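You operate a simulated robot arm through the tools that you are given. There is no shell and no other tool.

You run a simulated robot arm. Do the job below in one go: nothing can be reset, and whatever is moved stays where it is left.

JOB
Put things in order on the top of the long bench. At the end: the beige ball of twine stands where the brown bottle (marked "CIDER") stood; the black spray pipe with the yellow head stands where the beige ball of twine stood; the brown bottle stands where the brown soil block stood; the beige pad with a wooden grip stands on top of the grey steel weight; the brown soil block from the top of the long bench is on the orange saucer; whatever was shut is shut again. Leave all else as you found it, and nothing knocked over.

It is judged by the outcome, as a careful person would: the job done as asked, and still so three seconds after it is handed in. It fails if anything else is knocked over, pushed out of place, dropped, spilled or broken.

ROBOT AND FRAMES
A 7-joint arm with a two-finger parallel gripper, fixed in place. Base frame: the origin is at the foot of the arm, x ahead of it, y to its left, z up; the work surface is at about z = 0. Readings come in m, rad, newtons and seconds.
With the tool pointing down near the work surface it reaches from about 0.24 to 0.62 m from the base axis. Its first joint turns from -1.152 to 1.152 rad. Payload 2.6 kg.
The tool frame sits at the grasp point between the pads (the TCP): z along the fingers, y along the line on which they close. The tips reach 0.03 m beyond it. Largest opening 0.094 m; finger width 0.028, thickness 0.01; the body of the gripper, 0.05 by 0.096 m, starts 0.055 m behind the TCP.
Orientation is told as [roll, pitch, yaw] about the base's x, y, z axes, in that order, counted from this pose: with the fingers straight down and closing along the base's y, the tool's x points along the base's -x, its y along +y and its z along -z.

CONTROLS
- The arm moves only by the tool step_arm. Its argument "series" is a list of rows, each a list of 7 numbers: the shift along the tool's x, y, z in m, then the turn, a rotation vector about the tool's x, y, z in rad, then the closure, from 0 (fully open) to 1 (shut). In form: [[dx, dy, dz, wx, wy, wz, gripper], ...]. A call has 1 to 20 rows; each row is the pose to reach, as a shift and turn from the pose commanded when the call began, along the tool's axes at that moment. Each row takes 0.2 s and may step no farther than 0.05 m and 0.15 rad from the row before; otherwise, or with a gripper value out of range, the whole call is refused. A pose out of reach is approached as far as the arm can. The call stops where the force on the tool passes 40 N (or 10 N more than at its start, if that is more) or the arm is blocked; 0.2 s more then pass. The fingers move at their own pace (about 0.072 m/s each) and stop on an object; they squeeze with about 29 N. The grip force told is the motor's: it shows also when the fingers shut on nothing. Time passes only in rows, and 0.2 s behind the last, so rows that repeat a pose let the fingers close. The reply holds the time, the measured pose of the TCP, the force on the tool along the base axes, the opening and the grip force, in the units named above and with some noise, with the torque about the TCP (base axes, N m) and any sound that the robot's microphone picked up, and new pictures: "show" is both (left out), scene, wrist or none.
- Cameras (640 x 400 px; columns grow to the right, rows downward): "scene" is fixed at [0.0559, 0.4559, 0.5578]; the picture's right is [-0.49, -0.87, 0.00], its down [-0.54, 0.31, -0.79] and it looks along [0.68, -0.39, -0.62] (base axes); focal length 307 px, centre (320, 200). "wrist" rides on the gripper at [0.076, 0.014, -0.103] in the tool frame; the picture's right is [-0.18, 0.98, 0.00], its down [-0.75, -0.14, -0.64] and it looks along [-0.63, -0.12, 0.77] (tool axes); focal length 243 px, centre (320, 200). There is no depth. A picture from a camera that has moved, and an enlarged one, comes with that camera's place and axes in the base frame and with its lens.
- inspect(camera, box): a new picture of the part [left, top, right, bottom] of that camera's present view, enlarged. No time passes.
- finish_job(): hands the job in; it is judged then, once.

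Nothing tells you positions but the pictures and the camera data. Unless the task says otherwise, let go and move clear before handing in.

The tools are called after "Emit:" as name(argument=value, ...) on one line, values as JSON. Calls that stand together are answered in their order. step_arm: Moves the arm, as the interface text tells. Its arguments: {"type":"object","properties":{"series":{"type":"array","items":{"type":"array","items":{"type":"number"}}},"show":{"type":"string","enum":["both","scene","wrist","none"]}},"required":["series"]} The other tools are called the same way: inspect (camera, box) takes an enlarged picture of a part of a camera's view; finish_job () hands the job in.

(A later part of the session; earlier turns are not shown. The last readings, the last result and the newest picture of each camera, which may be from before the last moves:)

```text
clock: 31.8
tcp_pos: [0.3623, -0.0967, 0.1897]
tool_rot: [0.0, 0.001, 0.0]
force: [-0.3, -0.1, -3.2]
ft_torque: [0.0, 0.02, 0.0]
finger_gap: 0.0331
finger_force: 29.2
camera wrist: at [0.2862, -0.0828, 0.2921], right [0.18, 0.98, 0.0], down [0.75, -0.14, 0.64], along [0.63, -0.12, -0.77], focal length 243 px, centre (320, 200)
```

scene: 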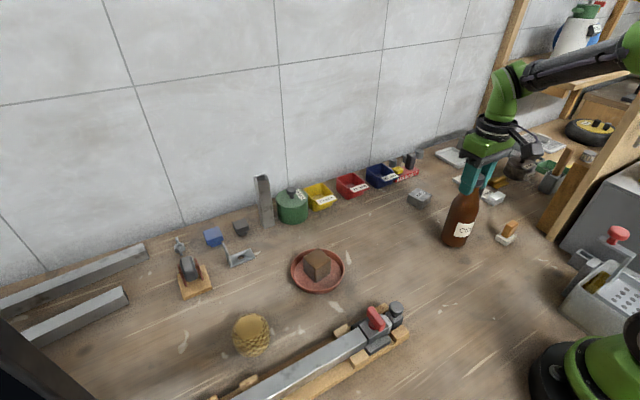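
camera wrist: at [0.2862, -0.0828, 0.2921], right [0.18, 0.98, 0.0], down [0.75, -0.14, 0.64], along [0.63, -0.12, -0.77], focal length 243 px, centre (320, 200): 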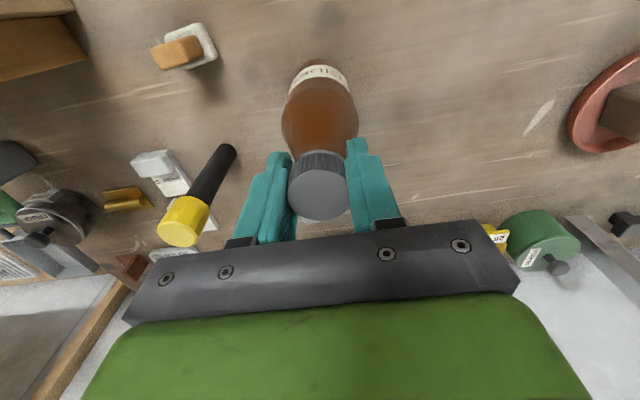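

The bottle is over its target, about 8 mm up. I'm setting it down slowly.

Emit:
step_arm(series=[[0.0005, 0.0005, 0.003, 0, 0, 0, 1], [0.0005, 0.0005, 0.006, 0, 0, 0, 1], [0.0005, 0.0005, 0.0075, 0, 0, 0, 1], [0.0005, 0.0005, 0.0075, 0, 0, 0, 1]], show="scene")

```text
clock: 32.8
tcp_pos: [0.3623, -0.0954, 0.1832]
tool_rot: [0.001, -0.001, 0.0]
force: [-0.2, 1.3, -3.5]
ft_torque: [-0.02, 0.01, 0.01]
finger_gap: 0.0331
finger_force: 28.5
```

scene: 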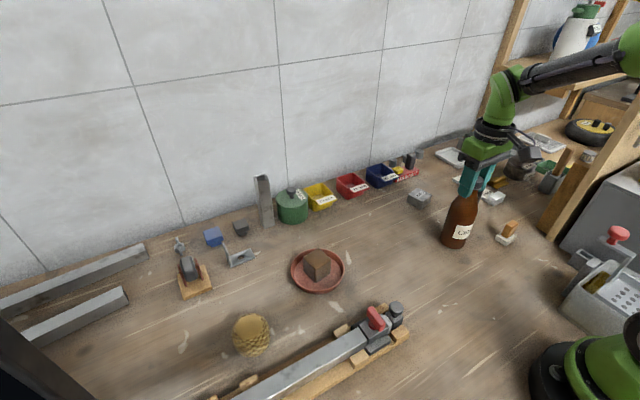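

Emit:
step_arm(series=[[0, 0, 0.001, 0, 0, 0, 1], [0, 0, 0.002, 0, 0, 0, 1], [0, 0, 0.002, 0, 0, 0, 1]], show="none")

Emit:
inspect(camera="scene", box=[430, 160, 530, 260])

```text
clock: 33.6
tcp_pos: [0.3626, -0.0963, 0.1808]
tool_rot: [0.001, -0.002, 0.001]
force: [-2.5, -0.9, 11.5]
ft_torque: [0.1, 0.65, 0.0]
finger_gap: 0.0332
finger_force: 28.7
```

```text
4.00 times, centred on (480, 210) of scene
camera zoom: at [0.0559, 0.456, 0.5578], right [-0.49, -0.87, 0.0], down [-0.54, 0.31, -0.79], along [0.68, -0.39, -0.62], focal length 1229 px, centre (-320, 160)
```

zoom: 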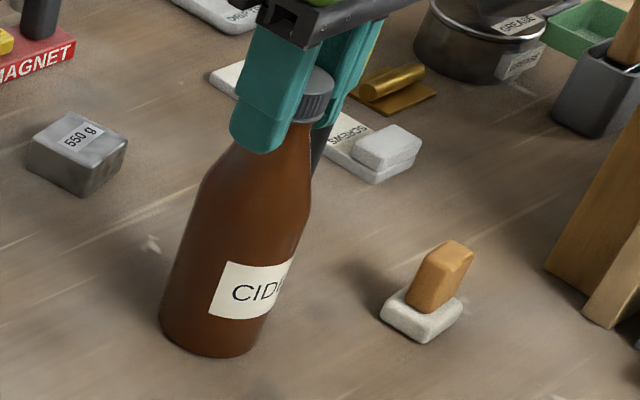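

Contact is made at about 11 N. I'm easing up 1 mm, releasing, and rising clear.

Emit:
step_arm(series=[[0, 0, -0.001, 0, 0, 0, 1], [0, 0, -0.001, 0, 0, 0, 0.6], [0, 0, -0.001, 0, 0, 0, 0.4], [0, 0, -0.001, 0, 0, 0, 0.1], [0, 0, -0.001, 0, 0, 0, 0], [0, 0, -0.02, 0, 0, 0, 0], [0, 0, -0.05, 0, 0, 0, 0], [0, 0, -0.09, 0, 0, 0, 0], [0, 0, -0.12, 0, 0, 0, 0], [0, 0, -0.12, 0, 0, 0, 0]])

```text
clock: 35.8
tcp_pos: [0.3636, -0.0937, 0.3]
tool_rot: [0.0, 0.0, 0.0]
force: [0.0, 0.0, 1.1]
ft_torque: [0.03, 0.01, -0.03]
finger_gap: 0.0939
finger_force: 0.1
camera wrist: at [0.2873, -0.0798, 0.4033], right [0.18, 0.98, 0.0], down [0.75, -0.14, 0.64], along [0.63, -0.12, -0.77], focal length 243 px, centre (320, 200)
```

scene: 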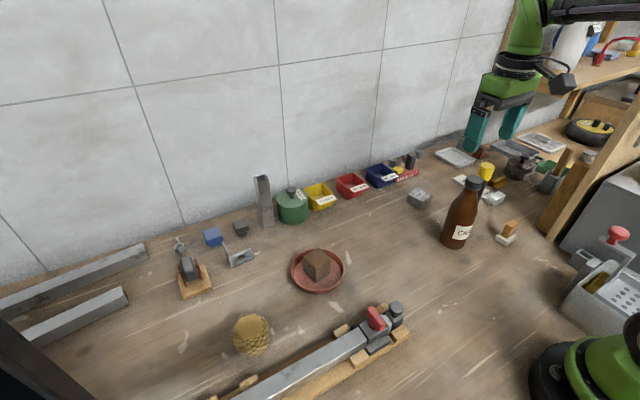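
wrist: 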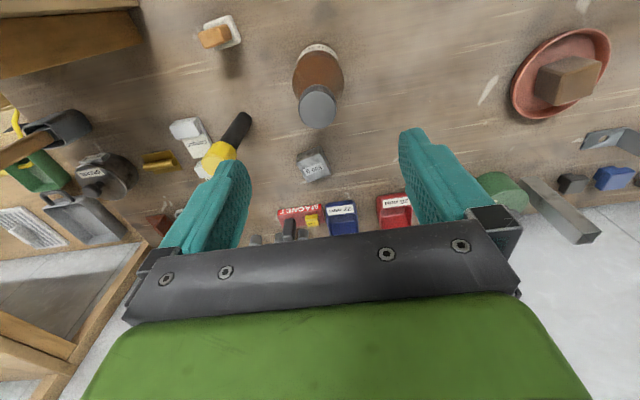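

The bottle stands upright at (0.360, -0.096). The twine ball is next, so I'm travelling high over to it.

Emit:
step_arm(series=[[0.001, 0.03, 0, 0, 0, 0, 0], [0.002, 0.075, 0, 0, 0, 0, 0], [0.003, 0.12, 0, 0, 0, 0, 0], [0.004, 0.165, 0, 0, 0, 0, 0], [0.005, 0.21, 0, 0, 0, 0, 0], [0.006, 0.255, 0, 0, 0, 0, 0], [0.007, 0.3, 0, 0, 0, 0, 0], [0.008, 0.345, 0, 0, 0, 0, 0], [0.009, 0.39, 0, 0, 0, 0, 0], [0.01, 0.435, 0.01, 0, 0, 0, 0], [0.01, 0.475, 0.03, 0, 0, 0, 0], [0.01, 0.51, 0.06, 0, 0, 0, 0], [0.01, 0.517, 0.08, 0, 0, 0, 0], [0.01, 0.517, 0.08, 0, 0, 0, 0]])

```text
clock: 38.8
tcp_pos: [0.3511, 0.4236, 0.2217]
tool_rot: [0.0, -0.001, 0.0]
force: [0.3, -0.4, 0.4]
ft_torque: [-0.01, -0.01, 0.01]
finger_gap: 0.0942
finger_force: 0.1
camera wrist: at [0.2748, 0.4375, 0.325], right [0.18, 0.98, 0.0], down [0.75, -0.14, 0.64], along [0.63, -0.12, -0.77], focal length 243 px, centre (320, 200)
```

scene: 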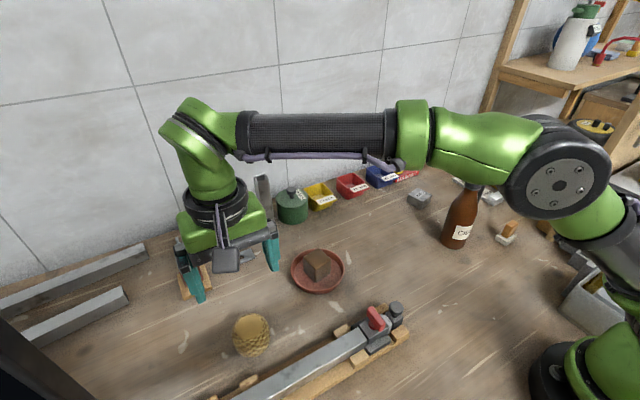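
wrist: 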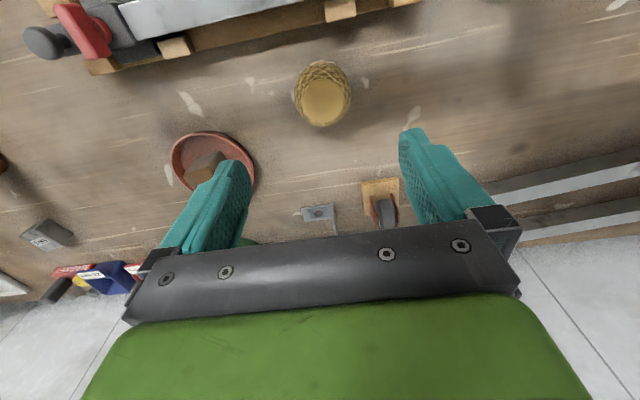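

Emit:
inspect(camera="wrist", box=[270, 40, 380, 150])

Emit:
inspect(camera="scene", box=[210, 290, 300, 380])

Emit:
inspect(camera="wrist", box=[0, 0, 400, 200])

```text
3.64 times, centred on (325, 95) of wrist
camera zoom: at [0.2748, 0.4375, 0.325], right [0.18, 0.98, 0.0], down [0.75, -0.14, 0.64], along [0.63, -0.12, -0.77], focal length 882 px, centre (302, 582)
```

zoom: 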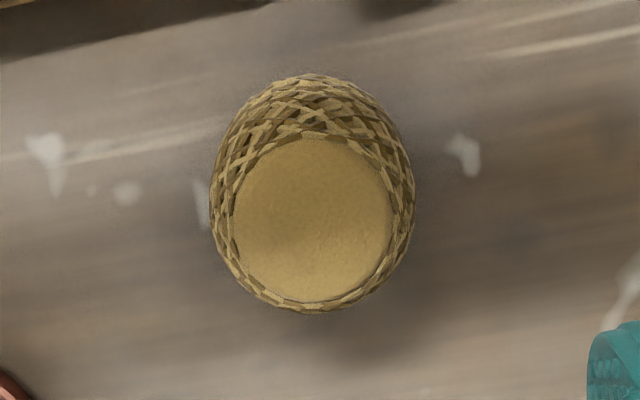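

```text
4.44 times, centred on (255, 335) of scene
camera zoom: at [0.0559, 0.456, 0.5578], right [-0.49, -0.87, 0.0], down [-0.54, 0.31, -0.79], along [0.68, -0.39, -0.62], focal length 1365 px, centre (609, -400)
```

zoom: 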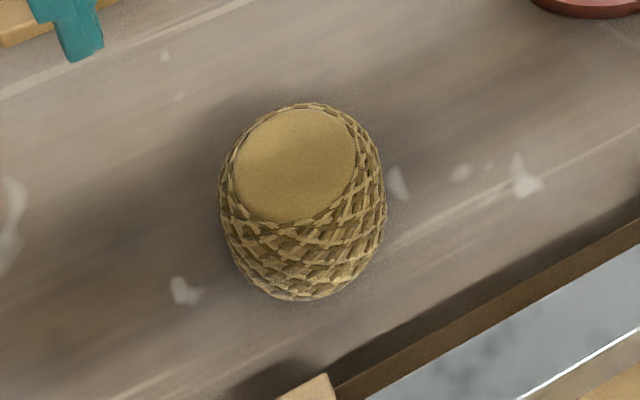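

```text
1.60 times, centred on (200, 100) of wrist
camera zoom: at [0.2748, 0.4375, 0.325], right [0.18, 0.98, 0.0], down [0.75, -0.14, 0.64], along [0.63, -0.12, -0.77], focal length 388 px, centre (512, 360)
```

zoom: 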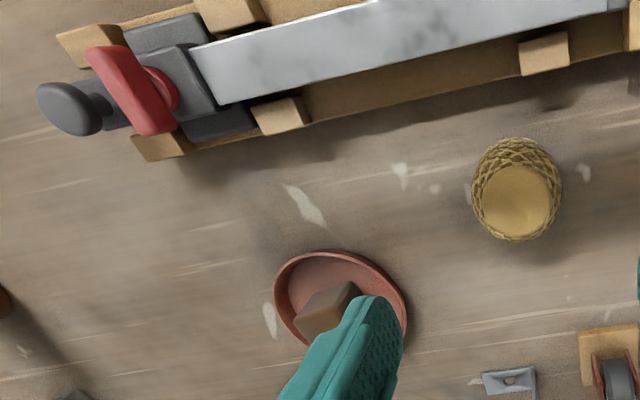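

The twine centre is about (0.360, 0.424), roughly 65 mm wide and 53 mm tall. I'm centring on it and descending partway to check.

Emit:
step_arm(series=[[-0.0086, 0.0002, 0.04, 0, 0, 0, 0], [-0.0086, 0.0002, 0.08, 0, 0, 0, 0], [-0.0086, 0.0002, 0.12, 0, 0, 0, 0], [-0.0086, 0.0002, 0.12, 0, 0, 0, 0]])

```text
clock: 39.8
tcp_pos: [0.3571, 0.4209, 0.1004]
tool_rot: [0.0, -0.001, 0.002]
force: [0.4, 0.2, -0.1]
ft_torque: [0.01, 0.01, 0.02]
finger_gap: 0.0941
finger_force: 0.1
camera wrist: at [0.2827, 0.4354, 0.2029], right [0.18, 0.98, 0.0], down [0.75, -0.14, 0.64], along [0.63, -0.12, -0.77], focal length 243 px, centre (320, 200)
```

scene: 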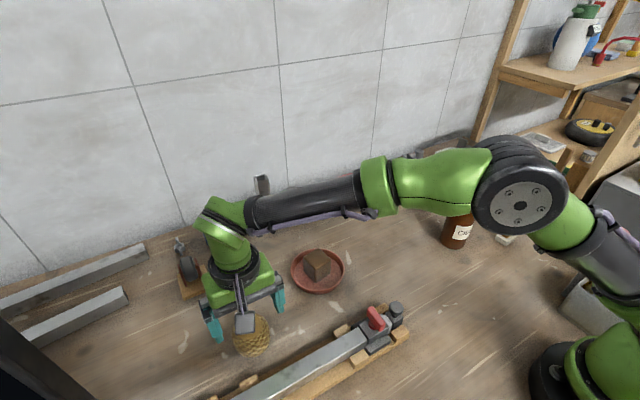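
wrist: 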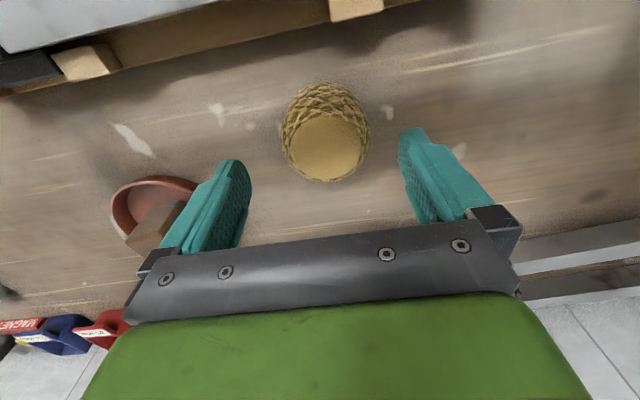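

The twine is between the fingers. I'm nudging about 2 mm and descending to a TCP height of about 0.033, then closing.

Emit:
step_arm(series=[[-0.002, 0.002, 0.03, 0, 0, 0, 0], [-0.002, 0.002, 0.055, 0, 0, 0, 0], [-0.002, 0.002, 0.067, 0, 0, 0, 0], [-0.002, 0.002, 0.067, 0, 0, 0, 0], [-0.002, 0.002, 0.067, 0, 0, 0, 0.25], [-0.002, 0.002, 0.067, 0, 0, 0, 0.4], [-0.002, 0.002, 0.067, 0, 0, 0, 1], [-0.002, 0.002, 0.067, 0, 0, 0, 1], [-0.002, 0.002, 0.067, 0, 0, 0, 1]])

```text
clock: 41.8
tcp_pos: [0.3615, 0.4239, 0.033]
tool_rot: [-0.001, 0.0, 0.0]
force: [-0.5, 0.2, 0.4]
ft_torque: [0.01, 0.03, 0.03]
finger_gap: 0.0603
finger_force: 29.3
camera wrist: at [0.2858, 0.4373, 0.1353], right [0.18, 0.98, 0.0], down [0.75, -0.14, 0.64], along [0.63, -0.12, -0.77], focal length 243 px, centre (320, 200)
```

scene: 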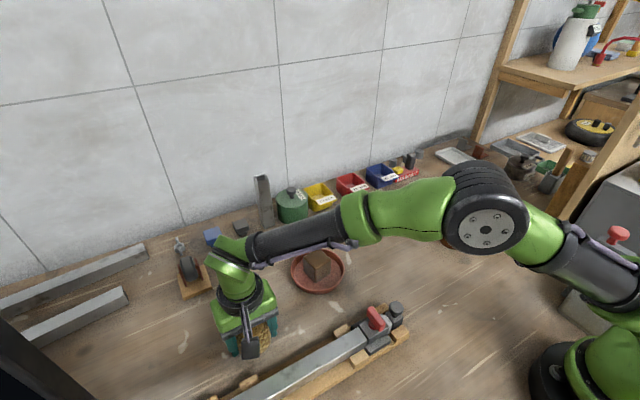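
wrist: 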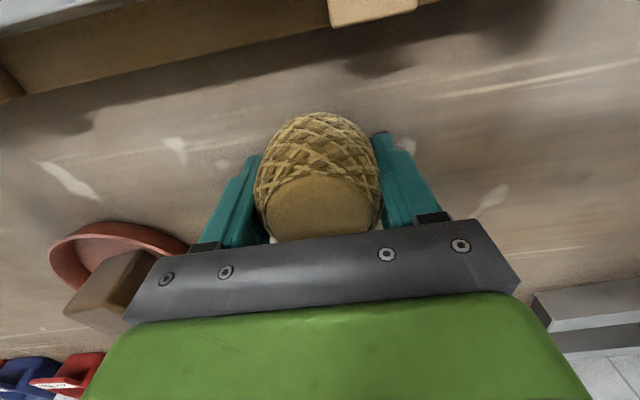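

The twine is gripped with a 60 mm gap. I'm lifting it and carrying it to the bottle's old spot at (0.3785, 0.085).

Emit:
step_arm(series=[[0, 0, -0.01, 0, 0, 0, 1], [0, 0, -0.03, 0, 0, 0, 1], [0, 0, -0.06, 0, 0, 0, 1], [0, 0, -0.1, 0, 0, 0, 1], [0, 0, -0.13, 0, 0, 0, 1], [0, -0.01, -0.14, 0, 0, 0, 1]])

```text
clock: 43.2
tcp_pos: [0.3646, 0.4134, 0.1767]
tool_rot: [0.0, 0.001, 0.0]
force: [0.1, 0.4, -1.5]
ft_torque: [-0.02, -0.01, 0.01]
finger_gap: 0.0601
finger_force: 29.0
camera wrist: at [0.2882, 0.428, 0.2788], right [0.18, 0.98, 0.0], down [0.75, -0.14, 0.64], along [0.63, -0.12, -0.77], focal length 243 px, centre (320, 200)
```

scene: 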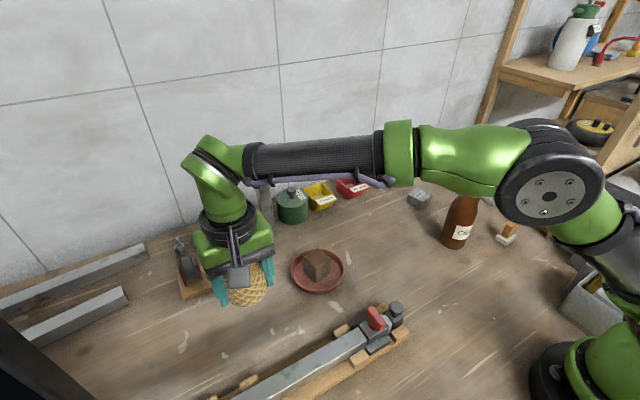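
wrist: 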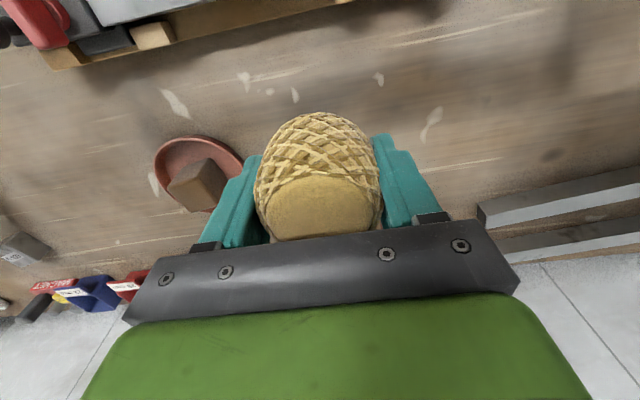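

The twine is held securely. I'm carrying it past the saucer to the bottle's old spot.

Emit:
step_arm(series=[[0, -0.025, 0, 0, 0, 0, 1], [-0.002, -0.065, 0, 0, 0, 0, 1], [-0.004, -0.107, 0, 0, 0, 0, 1], [-0.007, -0.15, 0, 0, 0, 0, 1], [-0.01, -0.193, 0, 0, 0, 0, 1], [-0.013, -0.235, 0, 0, 0, 0, 1], [-0.015, -0.275, 0, 0, 0, 0, 1], [-0.017, -0.31, 0, 0, 0, 0, 1], [-0.018, -0.329, 0.01, 0, 0, 0, 1], [-0.018, -0.329, 0.05, 0, 0, 0, 1], [-0.018, -0.329, 0.09, 0, 0, 0, 1], [-0.018, -0.329, 0.12, 0, 0, 0, 1], [-0.018, -0.329, 0.13, 0, 0, 0, 1], [-0.018, -0.329, 0.13, 0, 0, 0, 1]])

```text
clock: 46.2
tcp_pos: [0.3805, 0.0873, 0.0412]
tool_rot: [-0.001, 0.0, 0.0]
force: [-0.3, 0.0, -1.1]
ft_torque: [0.01, -0.03, 0.01]
finger_gap: 0.06
finger_force: 29.1
camera wrist: at [0.3046, 0.1006, 0.145], right [0.18, 0.98, 0.0], down [0.75, -0.14, 0.64], along [0.63, -0.12, -0.77], focal length 243 px, centre (320, 200)
```

scene: 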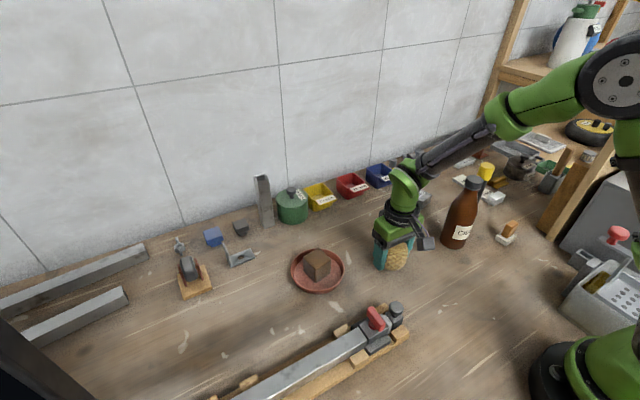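
wrist: 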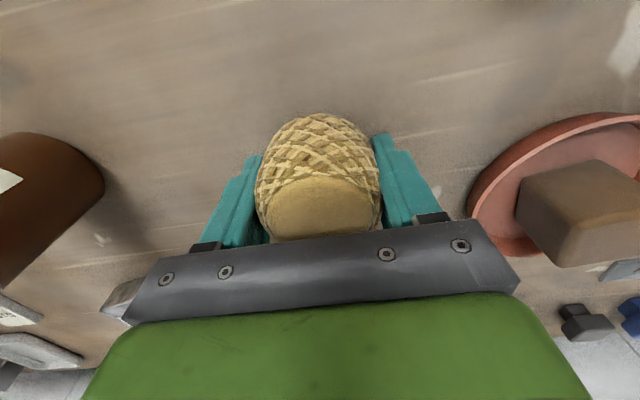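

It's over the target and about 8 mm up. I'm lowering slowly with a 2 mm correction.

Emit:
step_arm(series=[[0, -0.0015, 0.003, 0, 0, 0, 1], [0, -0.0015, 0.0055, 0, 0, 0, 1], [0, -0.0015, 0.007, 0, 0, 0, 1], [0, -0.0015, 0.007, 0, 0, 0, 1]], show="none")

```text
clock: 47.2
tcp_pos: [0.3797, 0.0827, 0.0348]
tool_rot: [0.0, 0.001, 0.0]
force: [0.4, 0.2, -0.8]
ft_torque: [0.02, -0.02, 0.0]
finger_gap: 0.0603
finger_force: 28.4
```

Emit:
step_arm(series=[[0, 0.0005, 0.001, 0, 0, 0, 1], [0, 0.0005, 0.002, 0, 0, 0, 1], [0, 0.0005, 0.002, 0, 0, 0, 1]], show="none")

```text
clock: 48.0
tcp_pos: [0.3793, 0.0831, 0.0345]
tool_rot: [0.0, -0.001, 0.0]
force: [-0.2, 0.0, -0.4]
ft_torque: [0.01, -0.03, -0.01]
finger_gap: 0.0602
finger_force: 29.4
```

Emit:
step_arm(series=[[0, 0.0005, 0.001, 0, 0, 0, 1], [0, 0.0005, 0.0015, 0, 0, 0, 1], [0, 0.0005, 0.0015, 0, 0, 0, 1]], show="none")

```text
clock: 48.8
tcp_pos: [0.3812, 0.0845, 0.032]
tool_rot: [0.0, 0.001, -0.001]
force: [1.0, 0.5, -0.9]
ft_torque: [0.04, 0.0, -0.04]
finger_gap: 0.0603
finger_force: 28.8
```

Emit:
step_arm(series=[[0, 0, 0.001, 0, 0, 0, 1], [0, 0, 0.001, 0, 0, 0, 1], [0, 0, 0.001, 0, 0, 0, 1]], show="both")

Emit:
inspect(camera="scene", box=[360, 200, 440, 290])

```text
clock: 49.6
tcp_pos: [0.3813, 0.085, 0.0336]
tool_rot: [-0.001, -0.001, -0.001]
force: [0.2, -0.5, 0.7]
ft_torque: [-0.01, 0.0, 0.02]
finger_gap: 0.0602
finger_force: 29.4
camera wrist: at [0.3052, 0.0986, 0.1355], right [0.18, 0.98, 0.0], down [0.75, -0.14, 0.64], along [0.63, -0.12, -0.77], focal length 243 px, centre (320, 200)
```

scene: 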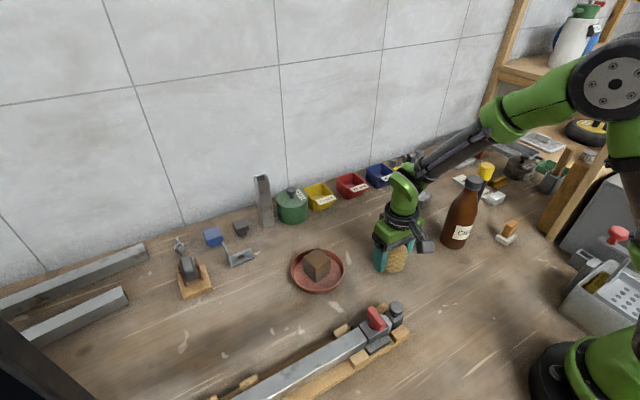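
wrist: 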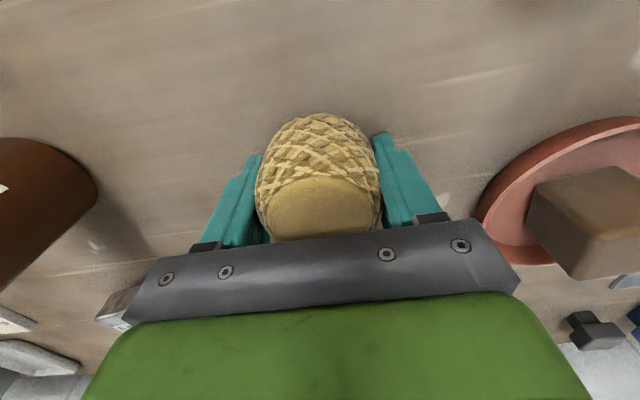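

```text
4.44 times, centred on (400, 245) of scene
camera zoom: at [0.0559, 0.4559, 0.5578], right [-0.49, -0.87, 0.0], down [-0.54, 0.31, -0.79], along [0.68, -0.39, -0.62], focal length 1365 px, centre (-36, 0)
```

zoom: 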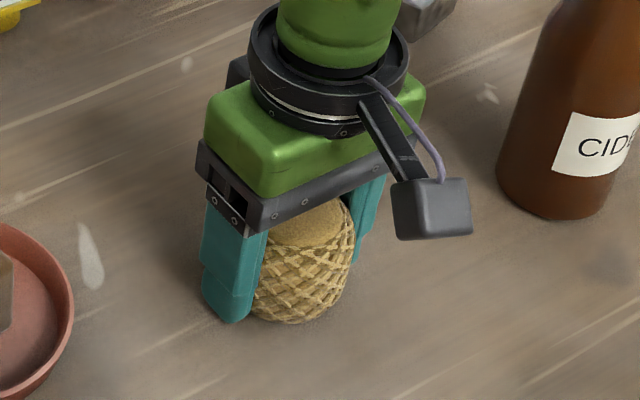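

The force has turned slightly positive, so the twine rests on the bench. I'm releasing it gently and rising.

Emit:
step_arm(series=[[0, 0, 0, 0, 0, 0, 0.33], [0, 0, 0, 0, 0, 0, 0.25], [0, 0, 0, 0, 0, 0, 0.1], [0, 0, 0, 0, 0, 0, 0], [0, 0, -0.02, 0, 0, 0, 0], [0, 0, -0.06, 0, 0, 0, 0], [0, 0, -0.1, 0, 0, 0, 0], [0, 0, -0.145, 0, 0, 0, 0], [0, 0, -0.19, 0, 0, 0, 0], [0, 0, -0.235, 0, 0, 0, 0], [0, 0, -0.255, 0, 0, 0, 0], [0, 0, -0.255, 0, 0, 0, 0]])

```text
clock: 52.2
tcp_pos: [0.3823, 0.0838, 0.2885]
tool_rot: [0.001, 0.001, -0.001]
force: [0.1, 0.0, 0.8]
ft_torque: [0.02, 0.0, 0.01]
finger_gap: 0.0938
finger_force: 0.1
camera wrist: at [0.3064, 0.0981, 0.3916], right [0.18, 0.98, 0.0], down [0.75, -0.14, 0.64], along [0.63, -0.12, -0.77], focal length 243 px, centre (320, 200)
```

scene: 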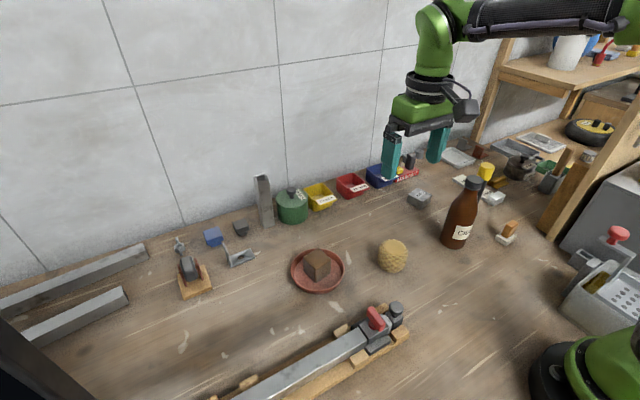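
wrist: 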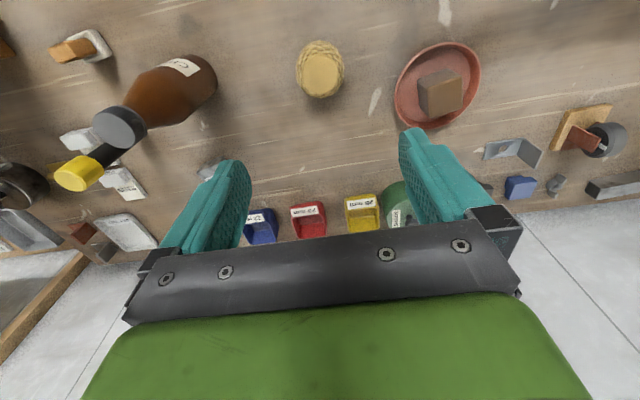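

The twine stands in place. Next is the black spray pipe, so I'm moving high to above it.

Emit:
step_arm(series=[[-0.002, -0.03, -0.01, 0, 0, 0, 0], [-0.005, -0.075, -0.01, 0, 0, 0, 0], [-0.008, -0.12, -0.01, 0, 0, 0, 0], [-0.012, -0.165, -0.01, 0, 0, 0, 0], [-0.016, -0.21, -0.01, 0, 0, 0, 0], [-0.02, -0.255, -0.01, 0, 0, 0, 0], [-0.024, -0.3, -0.01, 0, 0, 0, 0], [-0.026, -0.32, -0.01, 0, 0, 0, 0], [-0.026, -0.32, -0.01, 0, 0, 0, 0]])

```text
clock: 54.2
tcp_pos: [0.4051, -0.2351, 0.2967]
tool_rot: [0.0, 0.0, 0.0]
force: [0.8, 0.2, 0.0]
ft_torque: [-0.06, -0.01, 0.0]
finger_gap: 0.0941
finger_force: 0.1
camera wrist: at [0.3289, -0.2224, 0.3995], right [0.18, 0.98, 0.0], down [0.75, -0.14, 0.64], along [0.63, -0.12, -0.77], focal length 243 px, centre (320, 200)
```

scene: 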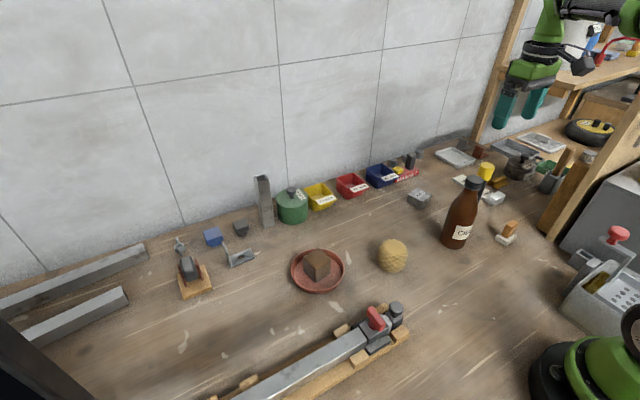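
wrist: 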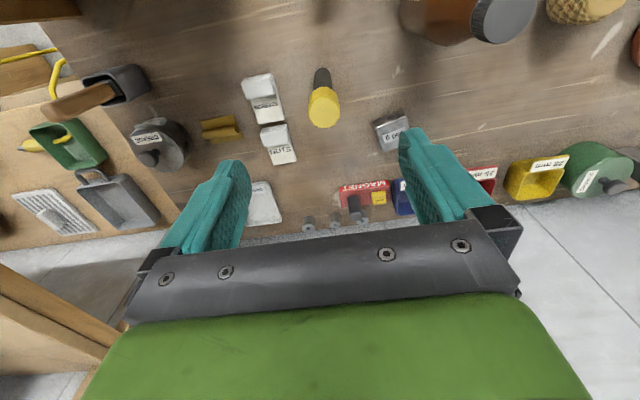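

Emit:
inspect(camera="wrist", box=[220, 40, 420, 180])

Emit:
inspect(camera="wrist", box=[285, 50, 365, 140])

Emit:
inspect(camera="scene", box=[440, 140, 560, 260])

```text
2.86 times, centred on (320, 110) of wrist
camera zoom: at [0.3289, -0.2224, 0.3995], right [0.18, 0.98, 0.0], down [0.75, -0.14, 0.64], along [0.63, -0.12, -0.77], focal length 693 px, centre (320, 457)
```

zoom: 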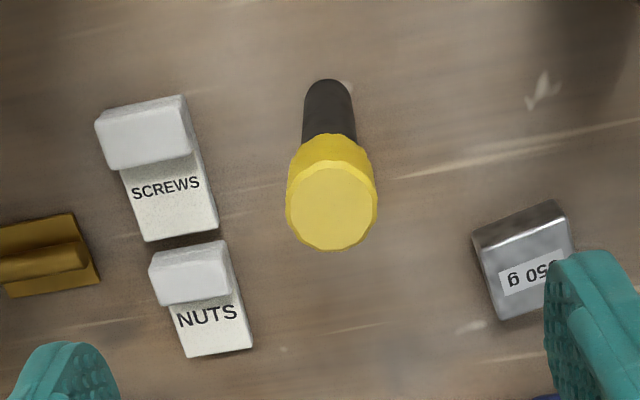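

```text
4.44 times, centred on (325, 95) of wrist
camera zoom: at [0.3289, -0.2224, 0.3995], right [0.18, 0.98, 0.0], down [0.75, -0.14, 0.64], along [0.63, -0.12, -0.77], focal length 1078 px, centre (298, 667)
```

zoom: 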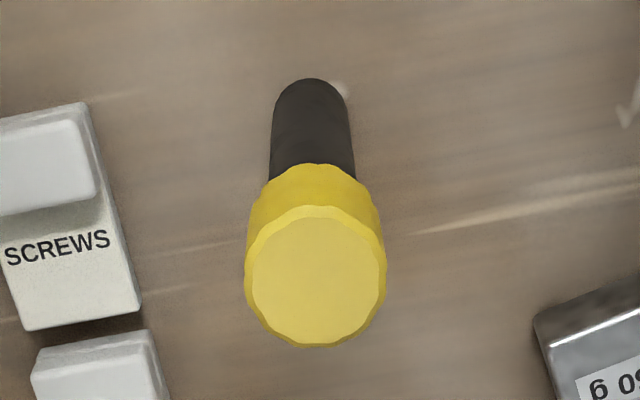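

```text
3.33 times, centred on (500, 200) of scene
camera zoom: at [0.0559, 0.4559, 0.5578], right [-0.49, -0.87, 0.0], down [-0.54, 0.31, -0.79], along [0.68, -0.39, -0.62], focal length 1024 px, centre (-280, 200)
```

zoom: 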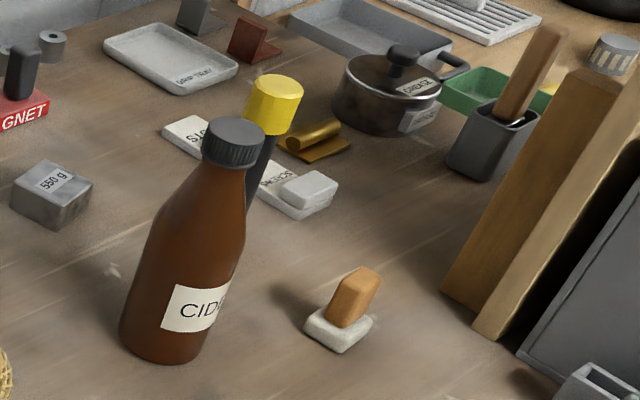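

The pipe head top is at (0.419, -0.235, 0.148) and the pipe stands upright. I'm centring over it and descending to just above the head.

Emit:
step_arm(series=[[-0.0138, 0, 0.03, 0, 0, 0, 0], [-0.0138, 0, 0.065, 0, 0, 0, 0], [-0.0138, 0, 0.095, 0, 0, 0, 0], [-0.0138, 0, 0.1, 0, 0, 0, 0], [-0.0138, 0, 0.1, 0, 0, 0, 0]])

```text
clock: 55.4
tcp_pos: [0.4184, -0.2348, 0.1965]
tool_rot: [0.001, 0.0, 0.001]
force: [0.2, 0.5, 0.6]
ft_torque: [0.01, 0.0, 0.0]
finger_gap: 0.0938
finger_force: 0.0
camera wrist: at [0.3428, -0.2198, 0.2994], right [0.18, 0.98, 0.0], down [0.75, -0.14, 0.64], along [0.63, -0.12, -0.77], focal length 243 px, centre (320, 200)
```

scene: 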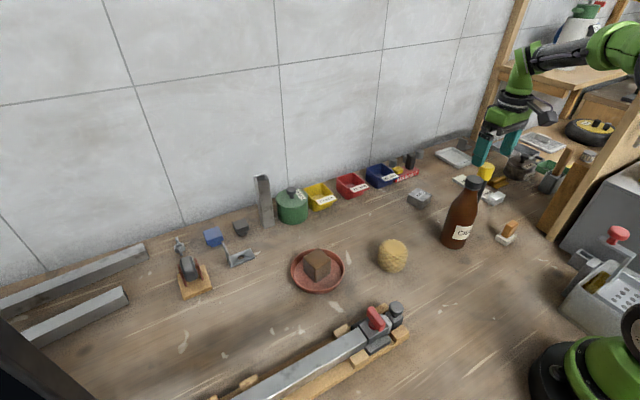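
wrist: 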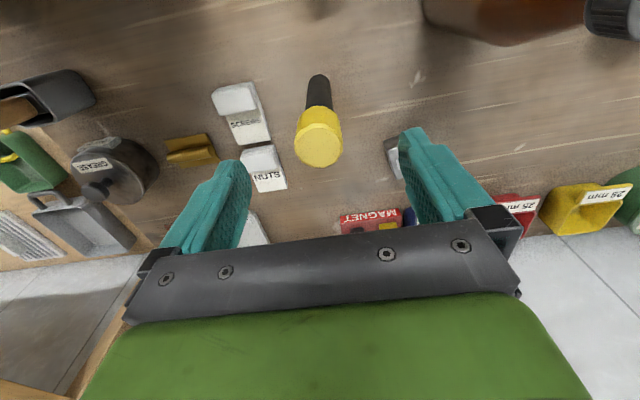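

The head is centred between the fingers. I'm descending to z of about 0.131 and closing on the head.

Emit:
step_arm(series=[[-0.001, -0.001, 0.025, 0, 0, 0, 0], [-0.001, -0.001, 0.05, 0, 0, 0, 0], [-0.001, -0.001, 0.065, 0, 0, 0, 0], [-0.001, -0.001, 0.065, 0, 0, 0, 0], [-0.001, -0.001, 0.065, 0, 0, 0, 0.3], [-0.001, -0.001, 0.065, 0, 0, 0, 0.5], [-0.001, -0.001, 0.065, 0, 0, 0, 0.6], [-0.001, -0.001, 0.065, 0, 0, 0, 0.7], [-0.001, -0.001, 0.065, 0, 0, 0, 1], [-0.001, -0.001, 0.065, 0, 0, 0, 1]])

Emit:
inspect(camera="scene", box=[440, 140, 540, 230])

```text
clock: 57.6
tcp_pos: [0.4197, -0.2343, 0.1323]
tool_rot: [0.0, 0.002, 0.001]
force: [-0.1, 0.6, -0.6]
ft_torque: [-0.01, 0.0, -0.04]
finger_gap: 0.0323
finger_force: 28.9
camera wrist: at [0.3446, -0.2212, 0.2337], right [0.18, 0.98, 0.0], down [0.75, -0.14, 0.64], along [0.63, -0.12, -0.77], focal length 243 px, centre (320, 200)
```

scene: 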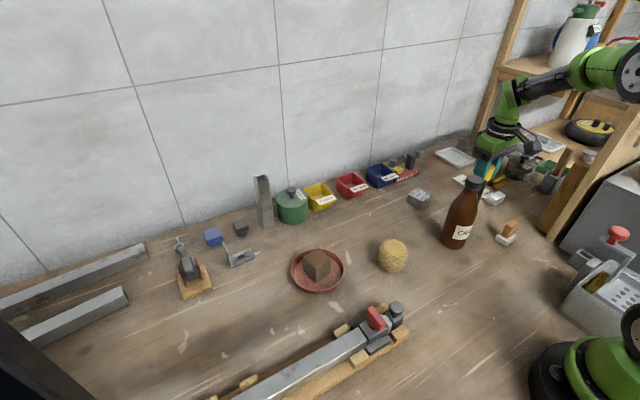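
wrist: 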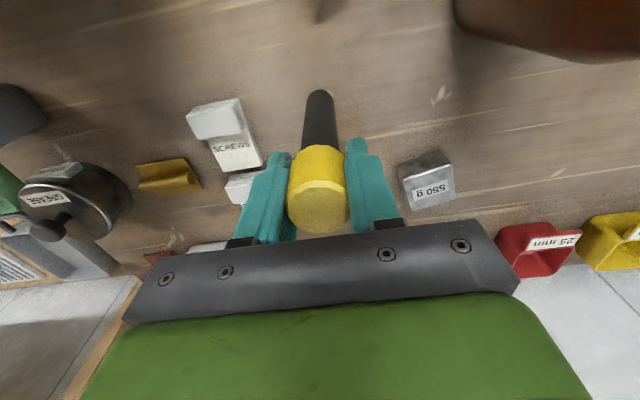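

```text
4.44 times, centred on (490, 185) of scene
camera zoom: at [0.0559, 0.4559, 0.5578], right [-0.49, -0.87, 0.0], down [-0.54, 0.31, -0.79], along [0.68, -0.39, -0.62], focal length 1365 px, centre (-436, 267)
```

zoom: 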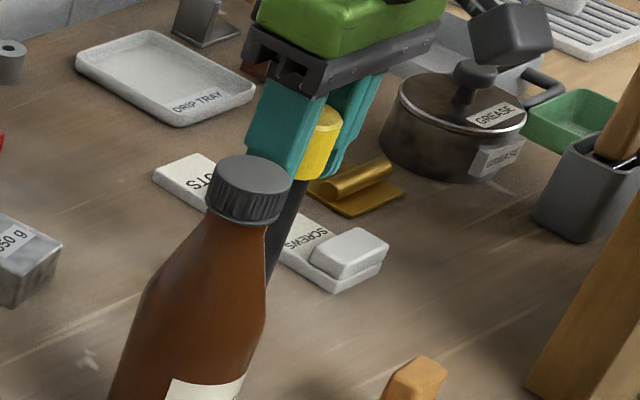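

The head is gripped with a 32 mm gap. I'm lifting slowly to check the hold.

Emit:
step_arm(series=[[0, 0, -0.005, 0, 0, 0, 1], [0, 0, -0.015, 0, 0, 0, 1], [0, 0, -0.03, 0, 0, 0, 1], [0, 0, -0.05, 0, 0, 0, 1], [0, 0, -0.05, 0, 0, 0, 1]])

Emit:
inspect(camera="scene", box=[440, 120, 540, 230])

```text
clock: 58.8
tcp_pos: [0.421, -0.2355, 0.1819]
tool_rot: [-0.002, 0.001, 0.001]
force: [-0.3, -0.4, 0.2]
ft_torque: [-0.03, -0.03, -0.02]
finger_gap: 0.0322
finger_force: 29.5
camera wrist: at [0.3455, -0.2221, 0.2851], right [0.18, 0.98, 0.0], down [0.75, -0.14, 0.64], along [0.63, -0.12, -0.77], focal length 243 px, centre (320, 200)
```

scene: 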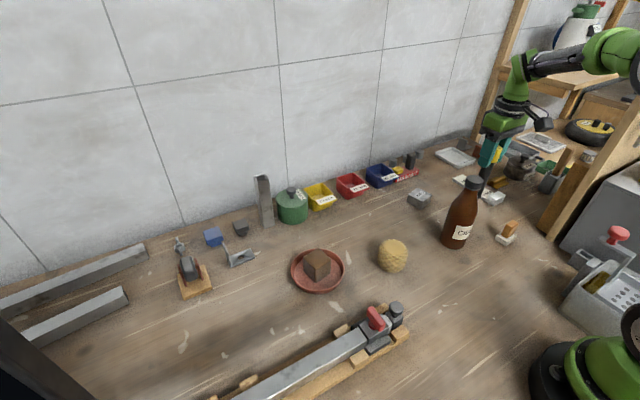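
wrist: 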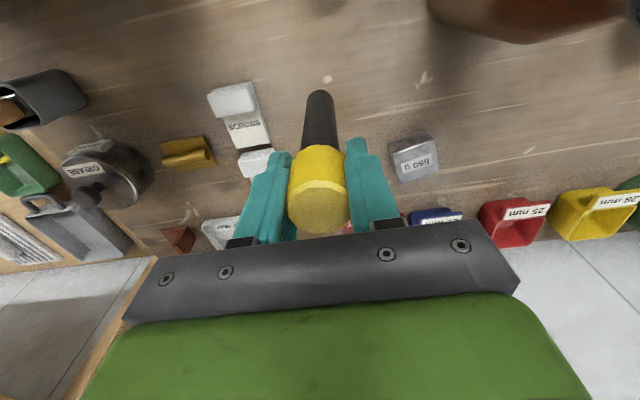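

```text
3.64 times, centred on (490, 175) of scene
camera zoom: at [0.0559, 0.4559, 0.5578], right [-0.49, -0.87, 0.0], down [-0.54, 0.31, -0.79], along [0.68, -0.39, -0.62], focal length 1117 px, centre (-298, 291)
```

zoom: 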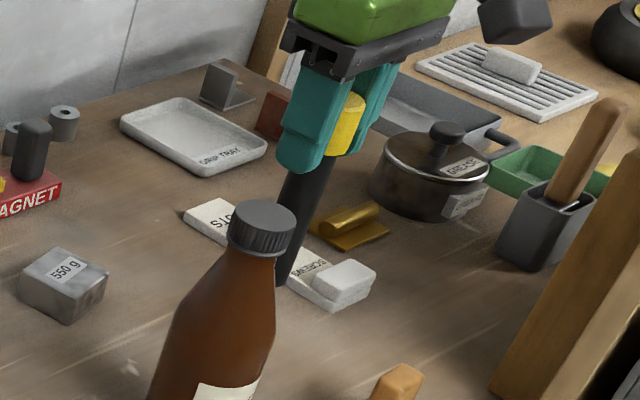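

The pipe hangs straight and is held. I'm carrying it high, behind the bottle's far side, over to the twine's old spot.

Emit:
step_arm(series=[[0, 0, -0.03, 0, 0, 0, 1], [0, 0, -0.07, 0, 0, 0, 1], [-0.005, 0.01, -0.105, 0, 0, 0, 1], [-0.015, 0.04, -0.12, 0, 0, 0, 1], [-0.023, 0.08, -0.12, 0, 0, 0, 1], [-0.028, 0.125, -0.12, 0, 0, 0, 1], [-0.03, 0.17, -0.12, 0, 0, 0, 1], [-0.03, 0.215, -0.12, 0, 0, 0, 1], [-0.03, 0.26, -0.12, 0, 0, 0, 1], [-0.03, 0.305, -0.12, 0, 0, 0, 1], [-0.028, 0.35, -0.12, 0, 0, 0, 1], [-0.021, 0.393, -0.12, 0, 0, 0, 1], [-0.012, 0.436, -0.12, 0, 0, 0, 1], [0.0, 0.478, -0.12, 0, 0, 0, 1], [0.013, 0.52, -0.12, 0, 0, 0, 1], [0.028, 0.56, -0.115, 0, 0, 0, 1], [0.042, 0.6, -0.105, 0, 0, 0, 1], [0.054, 0.635, -0.095, 0, 0, 0, 1], [0.06, 0.659, -0.085, 0, 0, 0, 1], [0.06, 0.659, -0.085, 0, 0, 0, 1]])

```text
clock: 63.0
tcp_pos: [0.3634, 0.4226, 0.2677]
tool_rot: [-0.001, 0.001, 0.0]
force: [-0.5, -0.8, -1.1]
ft_torque: [0.02, -0.01, 0.0]
finger_gap: 0.0322
finger_force: 29.1
camera wrist: at [0.2871, 0.4362, 0.3711], right [0.18, 0.98, 0.0], down [0.75, -0.14, 0.64], along [0.63, -0.12, -0.77], focal length 243 px, centre (320, 200)
```

scene: 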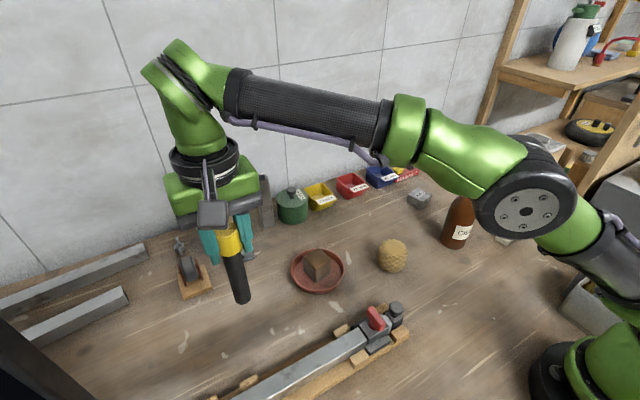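
wrist: 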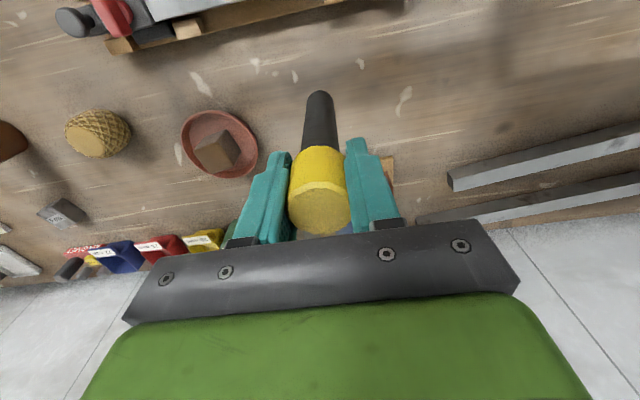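

The pipe is above the twine's old spot. I'm lowering it to just above the bench.

Emit:
step_arm(series=[[0.002, 0.001, 0.03, 0, 0, 0, 1], [0.002, 0.001, 0.065, 0, 0, 0, 1], [0.002, 0.001, 0.095, 0, 0, 0, 1], [0.002, 0.001, 0.115, 0, 0, 0, 1], [0.002, 0.001, 0.128, 0, 0, 0, 1], [0.002, 0.001, 0.128, 0, 0, 0, 1]])

Emit:
inspect(camera="scene", box=[200, 260, 310, 380])

```text
clock: 64.4
tcp_pos: [0.3596, 0.4214, 0.138]
tool_rot: [-0.002, 0.0, -0.001]
force: [0.2, -0.7, -0.5]
ft_torque: [0.02, 0.02, -0.05]
finger_gap: 0.0322
finger_force: 29.1
camera wrist: at [0.2831, 0.4361, 0.2409], right [0.18, 0.98, 0.0], down [0.75, -0.14, 0.64], along [0.63, -0.12, -0.77], focal length 243 px, centre (320, 200)
```

scene: 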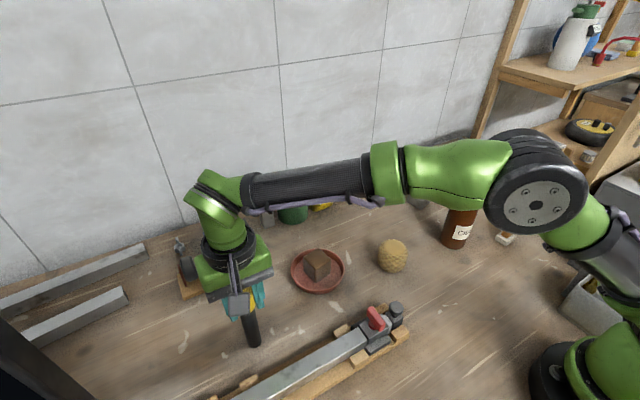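
wrist: 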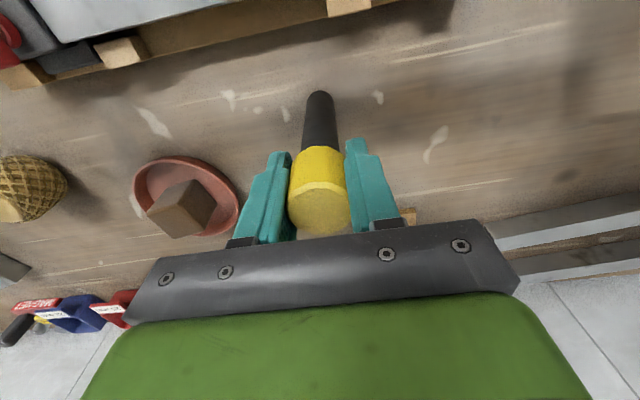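

```text
3.33 times, centred on (255, 320) of scene
camera zoom: at [0.0559, 0.4559, 0.5578], right [-0.49, -0.87, 0.0], down [-0.54, 0.31, -0.79], along [0.68, -0.39, -0.62], focal length 1024 px, centre (537, -200)
```

zoom: 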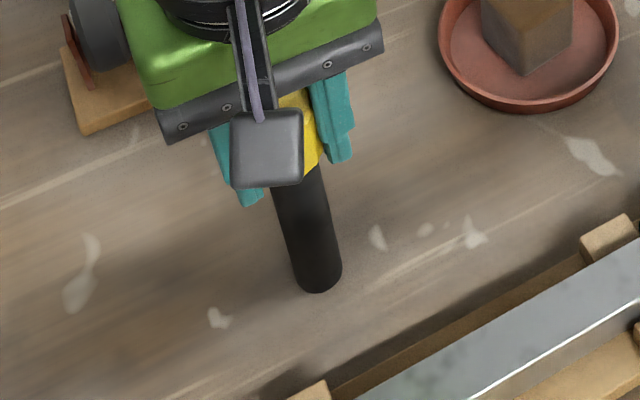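

The pipe base is about 5 mm above the bench at (0.356, 0.422). I'm nudging +3 mm in x and +1.5 mm in y, then lowering slowly to contact.

Emit:
step_arm(series=[[-0.003, 0.0015, 0.001, 0, 0, 0, 1], [-0.003, 0.0015, 0.003, 0, 0, 0, 1], [-0.003, 0.0015, 0.005, 0, 0, 0, 1], [-0.003, 0.0015, 0.005, 0, 0, 0, 1]], show="none")

```text
clock: 65.4
tcp_pos: [0.3612, 0.4239, 0.1347]
tool_rot: [-0.001, -0.002, 0.001]
force: [-0.9, 0.1, -0.9]
ft_torque: [-0.01, 0.0, 0.0]
finger_gap: 0.0322
finger_force: 28.8
```

Emit:
step_arm(series=[[0, 0, 0.001, 0, 0, 0, 1], [0, 0, 0.002, 0, 0, 0, 1], [0, 0, 0.002, 0, 0, 0, 1]], show="none")

```text
clock: 66.2
tcp_pos: [0.3623, 0.4238, 0.1313]
tool_rot: [0.001, -0.001, -0.001]
force: [-0.2, -0.7, -0.7]
ft_torque: [0.01, -0.02, 0.04]
finger_gap: 0.0319
finger_force: 29.2
```

Emit:
step_arm(series=[[0, 0, 0.001, 0, 0, 0, 1], [0, 0, 0.001, 0, 0, 0, 1], [0, 0, 0.001, 0, 0, 0, 1]], show="none")

```text
clock: 67.0
tcp_pos: [0.3611, 0.4245, 0.131]
tool_rot: [0.002, -0.001, -0.001]
force: [-1.5, -1.6, 7.0]
ft_torque: [-0.17, 0.15, -0.02]
finger_gap: 0.0321
finger_force: 28.7
```

Contact is felt at 7 N. I'm easing off 0.7 mm, opening gently, and rising straight up.

Emit:
step_arm(series=[[0, 0, -0.0007, 0, 0, 0, 1], [0, 0, -0.0007, 0, 0, 0, 0.62], [0, 0, -0.0007, 0, 0, 0, 0.5], [0, 0, -0.0007, 0, 0, 0, 0.3], [0, 0, -0.0007, 0, 0, 0, 0.1], [0, 0, -0.0007, 0, 0, 0, 0], [0, 0, -0.0007, 0, 0, 0, 0]])

Emit:
inspect(camera="scene", box=[200, 260, 310, 380])

```text
clock: 68.6
tcp_pos: [0.3613, 0.4234, 0.1306]
tool_rot: [0.002, 0.0, -0.001]
force: [-0.9, 0.9, -1.5]
ft_torque: [-0.02, 0.0, 0.03]
finger_gap: 0.0942
finger_force: 0.0
camera wrist: at [0.2858, 0.438, 0.2339], right [0.18, 0.98, 0.0], down [0.75, -0.14, 0.64], along [0.63, -0.12, -0.77], focal length 243 px, centre (320, 200)
```

scene: 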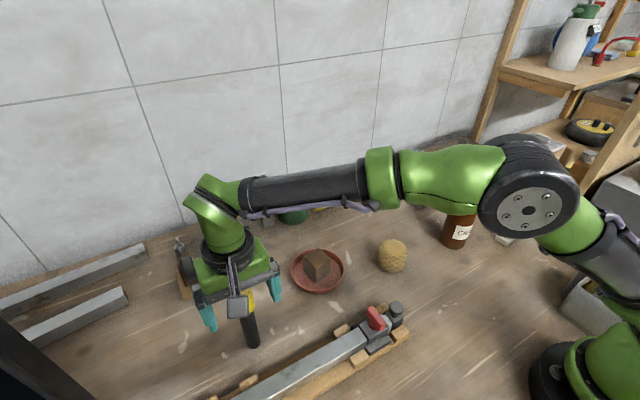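
wrist: 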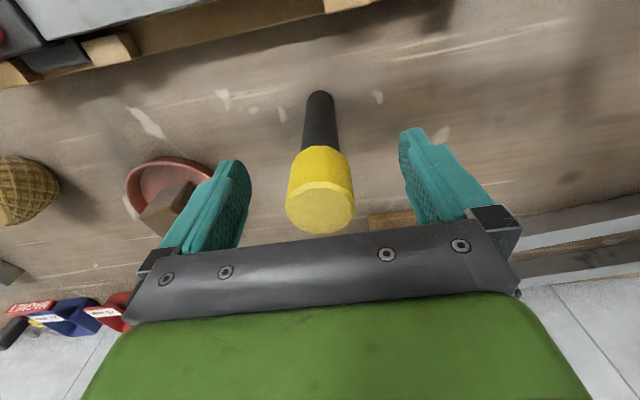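

```text
3.33 times, centred on (255, 320) of scene
camera zoom: at [0.0559, 0.4559, 0.5578], right [-0.49, -0.87, 0.0], down [-0.54, 0.31, -0.79], along [0.68, -0.39, -0.62], focal length 1024 px, centre (537, -200)
```

zoom: 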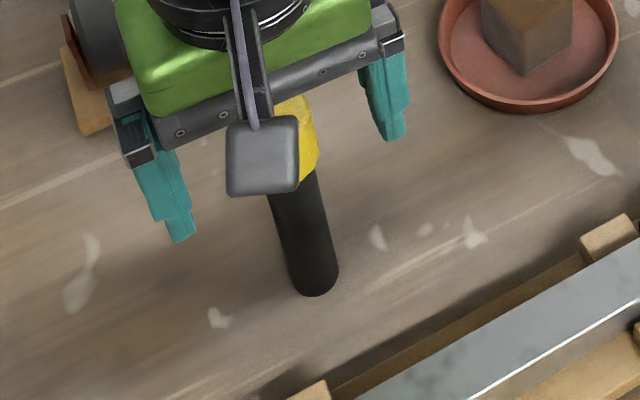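

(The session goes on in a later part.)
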